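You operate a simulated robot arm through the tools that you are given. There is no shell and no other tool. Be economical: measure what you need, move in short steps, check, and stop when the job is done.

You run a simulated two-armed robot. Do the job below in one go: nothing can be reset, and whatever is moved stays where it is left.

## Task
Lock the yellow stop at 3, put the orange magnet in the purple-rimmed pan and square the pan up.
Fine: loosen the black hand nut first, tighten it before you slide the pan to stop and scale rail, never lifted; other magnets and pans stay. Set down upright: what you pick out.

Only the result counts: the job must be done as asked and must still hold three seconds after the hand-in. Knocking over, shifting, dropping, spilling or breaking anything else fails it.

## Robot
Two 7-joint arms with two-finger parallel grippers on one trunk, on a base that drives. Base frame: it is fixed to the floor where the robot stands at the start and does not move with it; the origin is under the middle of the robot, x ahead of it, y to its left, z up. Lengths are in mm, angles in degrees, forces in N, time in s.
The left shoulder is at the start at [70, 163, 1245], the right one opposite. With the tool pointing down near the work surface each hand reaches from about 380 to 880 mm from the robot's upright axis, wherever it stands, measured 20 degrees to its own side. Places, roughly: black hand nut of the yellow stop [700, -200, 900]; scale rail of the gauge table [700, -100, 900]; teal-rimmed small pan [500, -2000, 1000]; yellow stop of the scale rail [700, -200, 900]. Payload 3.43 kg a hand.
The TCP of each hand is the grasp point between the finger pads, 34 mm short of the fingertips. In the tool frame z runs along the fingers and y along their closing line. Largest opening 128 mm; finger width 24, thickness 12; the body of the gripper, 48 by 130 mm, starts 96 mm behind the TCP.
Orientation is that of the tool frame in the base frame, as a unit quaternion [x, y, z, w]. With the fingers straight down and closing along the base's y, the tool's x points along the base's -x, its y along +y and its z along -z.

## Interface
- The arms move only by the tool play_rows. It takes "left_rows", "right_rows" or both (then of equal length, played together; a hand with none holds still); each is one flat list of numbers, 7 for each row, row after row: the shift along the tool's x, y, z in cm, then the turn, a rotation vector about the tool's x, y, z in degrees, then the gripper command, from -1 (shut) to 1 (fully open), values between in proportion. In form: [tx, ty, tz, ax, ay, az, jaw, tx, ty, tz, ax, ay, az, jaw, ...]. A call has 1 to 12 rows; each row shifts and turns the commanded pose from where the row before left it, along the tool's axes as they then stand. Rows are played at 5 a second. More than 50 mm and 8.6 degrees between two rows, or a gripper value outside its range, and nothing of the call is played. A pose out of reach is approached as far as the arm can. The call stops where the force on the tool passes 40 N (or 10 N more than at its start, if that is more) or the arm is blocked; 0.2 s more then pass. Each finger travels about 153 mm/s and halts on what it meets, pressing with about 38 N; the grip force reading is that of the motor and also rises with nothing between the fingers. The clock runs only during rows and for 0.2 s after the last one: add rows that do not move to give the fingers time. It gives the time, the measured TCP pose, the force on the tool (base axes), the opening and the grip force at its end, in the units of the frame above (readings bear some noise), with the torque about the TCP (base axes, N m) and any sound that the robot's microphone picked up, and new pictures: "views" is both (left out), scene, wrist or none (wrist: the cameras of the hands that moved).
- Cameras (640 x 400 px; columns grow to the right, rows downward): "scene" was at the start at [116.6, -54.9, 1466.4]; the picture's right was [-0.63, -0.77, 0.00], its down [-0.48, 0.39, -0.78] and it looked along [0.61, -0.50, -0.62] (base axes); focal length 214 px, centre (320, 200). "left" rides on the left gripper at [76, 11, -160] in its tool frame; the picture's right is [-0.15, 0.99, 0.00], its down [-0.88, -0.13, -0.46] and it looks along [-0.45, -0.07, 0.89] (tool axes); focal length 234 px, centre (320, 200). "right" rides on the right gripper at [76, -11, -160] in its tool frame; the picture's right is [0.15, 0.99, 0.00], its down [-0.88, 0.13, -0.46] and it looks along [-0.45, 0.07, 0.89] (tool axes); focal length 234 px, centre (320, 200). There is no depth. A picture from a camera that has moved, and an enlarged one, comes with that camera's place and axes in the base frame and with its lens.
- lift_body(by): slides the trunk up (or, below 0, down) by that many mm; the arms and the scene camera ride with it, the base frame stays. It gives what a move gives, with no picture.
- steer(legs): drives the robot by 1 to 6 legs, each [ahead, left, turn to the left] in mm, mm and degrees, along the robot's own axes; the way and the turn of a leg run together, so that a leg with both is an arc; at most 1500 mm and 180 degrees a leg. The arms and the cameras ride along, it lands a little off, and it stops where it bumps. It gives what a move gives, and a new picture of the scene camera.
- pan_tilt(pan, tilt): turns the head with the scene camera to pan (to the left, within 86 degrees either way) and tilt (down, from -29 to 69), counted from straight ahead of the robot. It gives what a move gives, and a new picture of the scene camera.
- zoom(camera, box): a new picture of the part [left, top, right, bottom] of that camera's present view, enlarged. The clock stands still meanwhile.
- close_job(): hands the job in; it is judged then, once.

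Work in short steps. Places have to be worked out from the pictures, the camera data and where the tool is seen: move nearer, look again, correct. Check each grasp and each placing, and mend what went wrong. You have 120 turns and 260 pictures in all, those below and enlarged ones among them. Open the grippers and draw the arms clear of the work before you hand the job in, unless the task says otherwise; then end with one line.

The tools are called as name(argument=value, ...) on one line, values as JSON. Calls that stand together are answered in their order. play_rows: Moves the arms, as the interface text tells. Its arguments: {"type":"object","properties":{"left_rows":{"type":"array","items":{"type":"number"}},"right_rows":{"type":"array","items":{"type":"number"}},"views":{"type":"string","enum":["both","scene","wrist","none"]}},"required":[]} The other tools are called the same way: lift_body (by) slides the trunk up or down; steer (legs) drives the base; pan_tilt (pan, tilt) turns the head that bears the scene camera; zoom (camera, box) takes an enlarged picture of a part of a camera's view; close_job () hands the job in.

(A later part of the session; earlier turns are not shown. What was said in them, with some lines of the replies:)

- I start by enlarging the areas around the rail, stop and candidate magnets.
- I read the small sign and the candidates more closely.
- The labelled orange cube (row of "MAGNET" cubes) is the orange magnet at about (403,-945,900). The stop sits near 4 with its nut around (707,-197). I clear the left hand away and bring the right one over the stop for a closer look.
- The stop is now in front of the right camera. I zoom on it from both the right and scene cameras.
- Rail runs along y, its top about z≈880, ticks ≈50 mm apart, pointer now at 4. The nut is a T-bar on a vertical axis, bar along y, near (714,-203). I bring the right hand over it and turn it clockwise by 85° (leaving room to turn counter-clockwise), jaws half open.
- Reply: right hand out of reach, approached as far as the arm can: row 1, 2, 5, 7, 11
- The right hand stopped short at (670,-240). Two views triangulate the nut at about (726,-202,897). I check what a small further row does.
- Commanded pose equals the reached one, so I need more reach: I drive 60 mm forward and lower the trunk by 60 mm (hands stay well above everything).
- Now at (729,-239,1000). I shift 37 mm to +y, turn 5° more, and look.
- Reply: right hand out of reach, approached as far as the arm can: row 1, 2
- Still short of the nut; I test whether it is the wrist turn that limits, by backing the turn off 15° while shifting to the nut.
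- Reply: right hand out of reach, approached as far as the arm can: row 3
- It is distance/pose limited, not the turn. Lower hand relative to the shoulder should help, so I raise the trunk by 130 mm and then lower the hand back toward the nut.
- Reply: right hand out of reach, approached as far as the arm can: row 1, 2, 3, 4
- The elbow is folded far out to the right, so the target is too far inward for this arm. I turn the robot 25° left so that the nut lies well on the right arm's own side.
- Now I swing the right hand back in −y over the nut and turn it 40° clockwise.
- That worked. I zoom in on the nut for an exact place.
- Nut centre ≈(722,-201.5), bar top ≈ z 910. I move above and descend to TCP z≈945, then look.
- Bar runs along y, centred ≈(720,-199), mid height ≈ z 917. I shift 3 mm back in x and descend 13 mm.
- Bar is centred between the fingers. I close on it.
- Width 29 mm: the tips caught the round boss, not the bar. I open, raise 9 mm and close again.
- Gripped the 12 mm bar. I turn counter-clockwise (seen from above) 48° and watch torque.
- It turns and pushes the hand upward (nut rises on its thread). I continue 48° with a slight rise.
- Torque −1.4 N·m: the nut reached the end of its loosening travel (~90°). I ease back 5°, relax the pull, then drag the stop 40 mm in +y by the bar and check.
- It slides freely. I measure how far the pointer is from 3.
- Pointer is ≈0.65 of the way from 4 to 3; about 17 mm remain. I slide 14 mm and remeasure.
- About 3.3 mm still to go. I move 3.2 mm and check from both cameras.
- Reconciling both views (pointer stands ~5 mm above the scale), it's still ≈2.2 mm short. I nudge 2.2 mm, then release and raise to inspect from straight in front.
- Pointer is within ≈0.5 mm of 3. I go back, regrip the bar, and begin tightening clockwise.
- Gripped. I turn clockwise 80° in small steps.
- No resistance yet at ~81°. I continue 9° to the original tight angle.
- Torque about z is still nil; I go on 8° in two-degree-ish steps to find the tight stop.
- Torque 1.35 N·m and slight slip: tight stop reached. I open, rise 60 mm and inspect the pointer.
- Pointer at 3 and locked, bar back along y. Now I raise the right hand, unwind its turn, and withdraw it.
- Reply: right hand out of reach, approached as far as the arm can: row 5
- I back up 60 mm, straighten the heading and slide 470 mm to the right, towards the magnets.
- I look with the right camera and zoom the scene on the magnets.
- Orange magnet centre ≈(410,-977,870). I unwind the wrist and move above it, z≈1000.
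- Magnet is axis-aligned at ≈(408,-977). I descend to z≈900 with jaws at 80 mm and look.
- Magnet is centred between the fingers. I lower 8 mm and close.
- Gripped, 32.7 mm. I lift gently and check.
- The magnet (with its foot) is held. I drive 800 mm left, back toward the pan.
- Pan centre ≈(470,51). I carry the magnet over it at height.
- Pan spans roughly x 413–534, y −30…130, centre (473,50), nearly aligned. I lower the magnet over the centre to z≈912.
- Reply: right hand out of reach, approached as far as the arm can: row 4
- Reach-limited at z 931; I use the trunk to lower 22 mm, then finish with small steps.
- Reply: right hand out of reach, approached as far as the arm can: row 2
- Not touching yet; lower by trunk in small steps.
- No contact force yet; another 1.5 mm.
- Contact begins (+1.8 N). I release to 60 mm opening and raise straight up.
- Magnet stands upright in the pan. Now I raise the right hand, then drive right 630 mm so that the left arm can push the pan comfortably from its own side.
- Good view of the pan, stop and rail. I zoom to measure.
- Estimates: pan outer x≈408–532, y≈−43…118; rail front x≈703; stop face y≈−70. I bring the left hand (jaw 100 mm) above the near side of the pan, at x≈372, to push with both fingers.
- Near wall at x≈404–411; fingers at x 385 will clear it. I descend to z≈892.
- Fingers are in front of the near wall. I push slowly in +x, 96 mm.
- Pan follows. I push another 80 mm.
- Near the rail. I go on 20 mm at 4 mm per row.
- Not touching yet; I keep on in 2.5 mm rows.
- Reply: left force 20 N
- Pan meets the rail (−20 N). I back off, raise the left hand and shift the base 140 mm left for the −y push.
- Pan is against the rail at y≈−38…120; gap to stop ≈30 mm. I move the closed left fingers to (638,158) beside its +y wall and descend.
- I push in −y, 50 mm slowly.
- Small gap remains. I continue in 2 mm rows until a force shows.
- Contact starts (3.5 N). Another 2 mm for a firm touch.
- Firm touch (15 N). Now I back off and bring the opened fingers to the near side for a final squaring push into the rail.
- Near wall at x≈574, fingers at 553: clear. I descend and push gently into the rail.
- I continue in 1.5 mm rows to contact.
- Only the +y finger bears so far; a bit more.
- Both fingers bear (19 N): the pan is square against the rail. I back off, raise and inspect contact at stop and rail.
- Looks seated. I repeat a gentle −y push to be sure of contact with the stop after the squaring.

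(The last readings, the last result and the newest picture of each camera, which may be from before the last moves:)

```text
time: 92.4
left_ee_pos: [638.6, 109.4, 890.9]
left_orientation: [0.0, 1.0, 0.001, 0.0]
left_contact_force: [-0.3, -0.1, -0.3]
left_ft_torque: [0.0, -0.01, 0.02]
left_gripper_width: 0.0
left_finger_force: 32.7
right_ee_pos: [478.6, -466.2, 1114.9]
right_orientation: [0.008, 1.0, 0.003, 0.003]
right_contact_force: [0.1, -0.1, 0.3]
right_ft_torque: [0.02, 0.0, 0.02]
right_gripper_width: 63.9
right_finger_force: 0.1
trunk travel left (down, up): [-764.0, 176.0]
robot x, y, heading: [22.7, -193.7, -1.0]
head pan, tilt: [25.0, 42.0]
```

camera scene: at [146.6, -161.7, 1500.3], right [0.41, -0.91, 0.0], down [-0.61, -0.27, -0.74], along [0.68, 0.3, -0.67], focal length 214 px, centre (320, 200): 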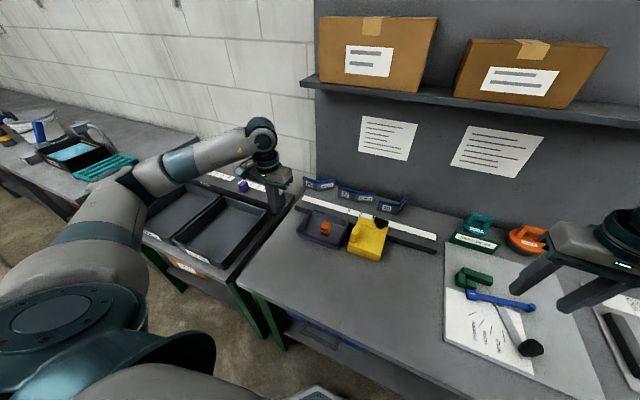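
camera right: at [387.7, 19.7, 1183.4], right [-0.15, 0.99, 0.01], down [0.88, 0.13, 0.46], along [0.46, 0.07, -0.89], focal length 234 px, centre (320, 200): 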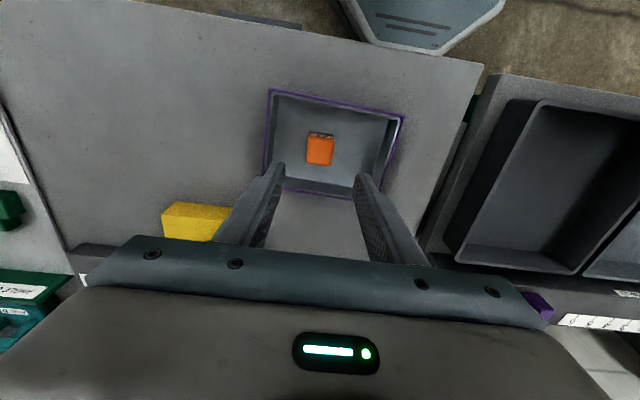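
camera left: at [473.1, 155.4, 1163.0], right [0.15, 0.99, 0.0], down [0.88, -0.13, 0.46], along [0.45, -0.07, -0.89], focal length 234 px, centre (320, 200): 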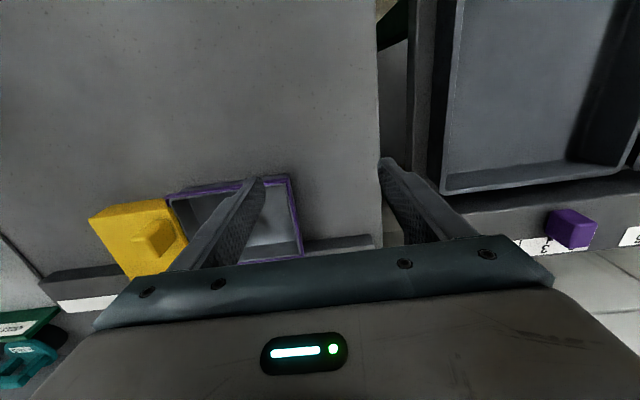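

play_rows(left_rows=[0, -0.15, 0, 0, 0, 0, -1, 0, -0.15, 0, 0, 0, 0, -1, 0, -0.1, 0, 0, 0, 0, -1, 0, 0, 0, 0, 0, 0, -1], views="none")

```text
time: 93.4
left_ee_pos: [637.9, 106.1, 891.3]
left_orientation: [0.0, 1.0, -0.001, 0.0]
left_contact_force: [-0.8, 0.8, 0.5]
left_ft_torque: [-0.05, 0.01, -0.02]
left_gripper_width: 0.0
left_finger_force: 32.5
right_ee_pos: [479.2, -466.0, 1116.8]
right_orientation: [0.009, 1.0, 0.003, 0.004]
right_contact_force: [-0.1, 0.0, -0.5]
right_ft_torque: [0.03, -0.01, 0.01]
right_gripper_width: 64.1
right_finger_force: 0.0
trunk travel left (down, up): [-764.0, 176.0]
robot x, y, heading: [18.6, -191.0, -0.9]
head pan, tilt: [25.0, 42.0]
```

Nearly there; another 2 mm in small rows.

play_rows(left_rows=[0, -0.1, 0, 0, 0, 0, -1, 0, -0.1, 0, 0, 0, 0, -1, 0, 0, 0, 0, 0, 0, -1], views="none")

```text
time: 94.2
left_ee_pos: [638.0, 105.7, 893.5]
left_orientation: [0.0, 1.0, 0.0, -0.001]
left_contact_force: [0.6, 3.8, 1.7]
left_ft_torque: [0.02, 0.0, -0.04]
left_gripper_width: 0.3
left_finger_force: 33.3
right_ee_pos: [479.5, -466.4, 1115.8]
right_orientation: [0.007, 1.0, 0.003, 0.003]
right_contact_force: [-0.5, 0.5, -0.6]
right_ft_torque: [-0.05, 0.02, -0.02]
right_gripper_width: 64.1
right_finger_force: 0.0
trunk travel left (down, up): [-764.0, 176.0]
robot x, y, heading: [22.8, -190.0, -0.8]
head pan, tilt: [25.0, 42.0]
```

play_rows(left_rows=[0, -0.1, 0, 0, 0, 0, -1, 0, 0, 0, 0, 0, 0, -1, 0, 0, 0, 0, 0, 0, -1], views="none")

```text
time: 95.0
left_ee_pos: [640.5, 106.5, 892.2]
left_orientation: [-0.001, 1.0, 0.001, 0.0]
left_contact_force: [2.4, 11.9, 2.4]
left_ft_torque: [0.21, -0.07, -0.01]
left_gripper_width: 0.1
left_finger_force: 32.9
right_ee_pos: [478.0, -463.9, 1114.9]
right_orientation: [0.008, 1.0, 0.003, 0.004]
right_contact_force: [-0.5, -0.4, 0.2]
right_ft_torque: [0.01, 0.01, 0.0]
right_gripper_width: 63.6
right_finger_force: 0.1
trunk travel left (down, up): [-764.0, 176.0]
robot x, y, heading: [19.3, -193.5, -1.1]
head pan, tilt: [25.0, 42.0]
```

Stiff at the same place: the pan is seated against the stop. I withdraw the left hand up and away, open, and take final views.

play_rows(left_rows=[0, 0.5, 0, 0, 0, 0, -1, 0, 1.5, 0, 0, 0, 0, -1, 0, 0, -4.5, 0, 0, 0, -1, 0, 0, -4.5, 0, 0, 0, -1, 0, 0, -4.5, 0, 0, 0, 0, 0, 0, -4.5, 0, 0, 0, 1, 4.5, 1, 0, 0, 0, 0, 1, 4.5, 1, 0, 0, 0, 0, 1, 4.5, 1, 0, 0, 0, 0, 1, 0, 0, 0, 0, 0, 0, 1], views="both")

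zoom(camera="scene", box=[285, 180, 405, 265])

zoom(camera="left", box=[60, 140, 320, 300])

```text
time: 97.2
left_ee_pos: [500.9, 155.5, 1071.2]
left_orientation: [-0.001, 1.0, 0.0, 0.0]
left_contact_force: [-0.3, 0.6, -0.6]
left_ft_torque: [0.0, 0.01, -0.03]
left_gripper_width: 128.1
left_finger_force: 0.0
right_ee_pos: [479.9, -465.7, 1116.0]
right_orientation: [0.009, 1.0, 0.004, 0.003]
right_contact_force: [0.7, 0.2, -0.5]
right_ft_torque: [0.0, 0.0, -0.01]
right_gripper_width: 63.9
right_finger_force: 0.0
trunk travel left (down, up): [-764.0, 176.0]
robot x, y, heading: [19.8, -190.2, -0.8]
head pan, tilt: [25.0, 42.0]
camera scene: at [147.6, -160.0, 1500.2], right [0.41, -0.91, 0.0], down [-0.61, -0.27, -0.74], along [0.68, 0.3, -0.67], focal length 214 px, centre (320, 200)
camera left: at [425.5, 165.8, 1230.1], right [0.15, 0.99, 0.0], down [0.88, -0.13, 0.46], along [0.45, -0.07, -0.89], focal length 234 px, centre (320, 200)
```

scene: 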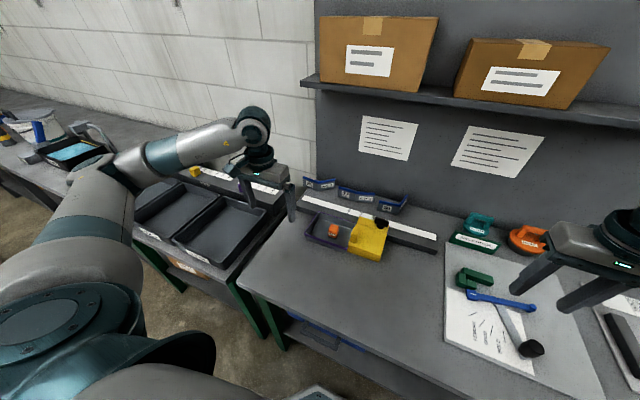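
left: 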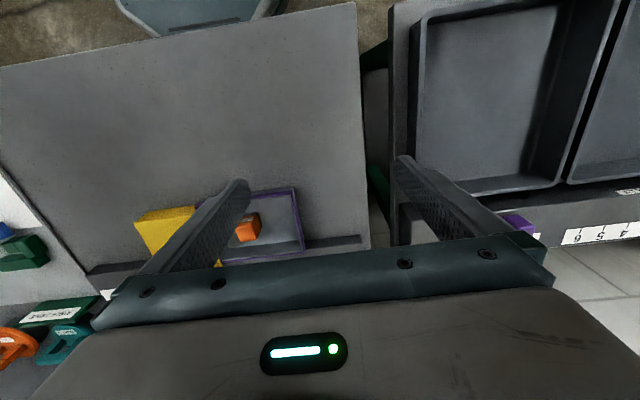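

```text
4.71 times, centred on (345, 222) of scene
camera zoom: at [147.6, -160.0, 1500.2], right [0.41, -0.91, 0.0], down [-0.61, -0.27, -0.74], along [0.68, 0.3, -0.67], focal length 1009 px, centre (202, 94)
```

zoom: 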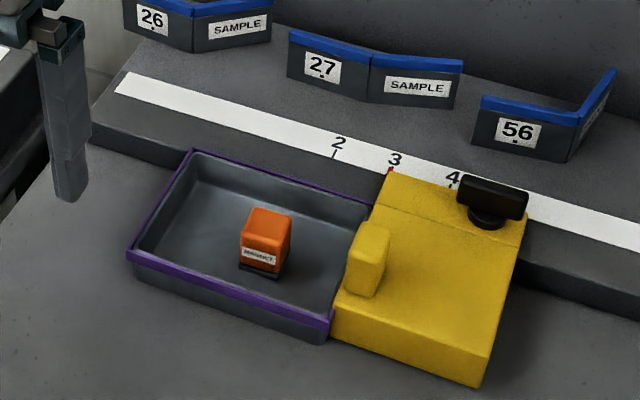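

```text
2.46 times, centred on (190, 220) of left
camera zoom: at [425.5, 165.8, 1230.1], right [0.15, 0.99, 0.0], down [0.88, -0.13, 0.46], along [0.45, -0.07, -0.89], focal length 576 px, centre (640, 151)
```

zoom: 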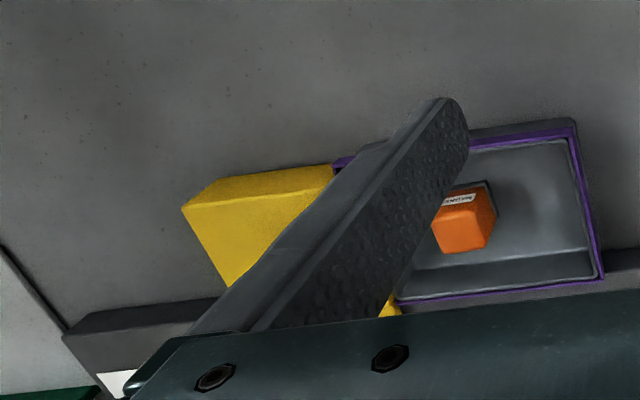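

Magnet upright in the pan, pan flush with stop and rail. I check the pointer and the contact lines once more.

zoom(camera="scene", box=[340, 190, 400, 235])

zoom(camera="scene", box=[305, 200, 365, 260])

```text
8.89 times, centred on (370, 212) of scene
camera zoom: at [147.6, -160.0, 1500.2], right [0.41, -0.91, 0.0], down [-0.61, -0.27, -0.74], along [0.68, 0.3, -0.67], focal length 1906 px, centre (-124, 89)
```

zoom: 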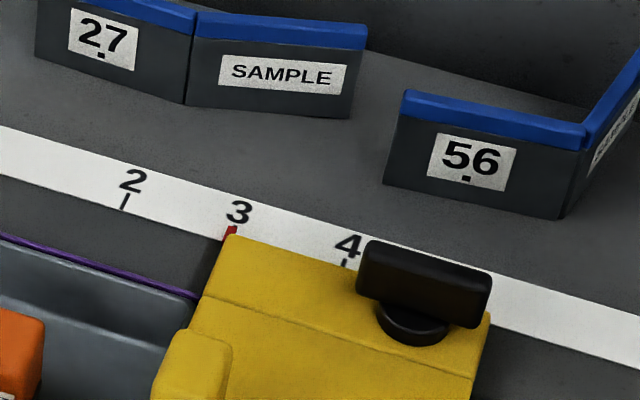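

```text
6.67 times, centred on (335, 230) of scene
camera zoom: at [147.6, -160.0, 1500.2], right [0.41, -0.91, 0.0], down [-0.61, -0.27, -0.74], along [0.68, 0.3, -0.67], focal length 1430 px, centre (220, 0)
```

zoom: 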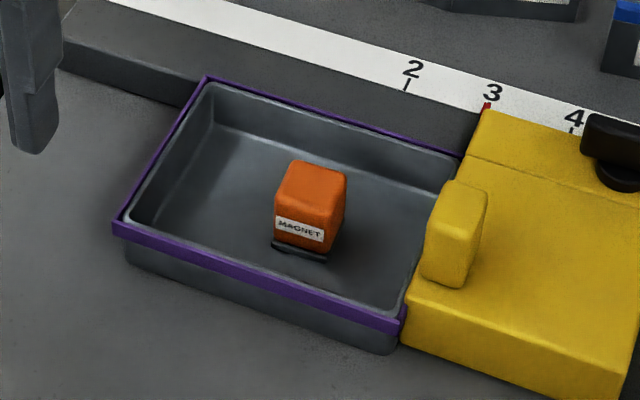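

Pointer sits at 3, nut tight, pan seated, magnet upright; both hands are clear and open. I hand in.

close_job()

```text
The job is handed in.
```

The yellow stop is locked at 3, the orange magnet stands upright in the purple-rimmed pan, and the pan sits square against the stop and the scale rail. The job is handed in.
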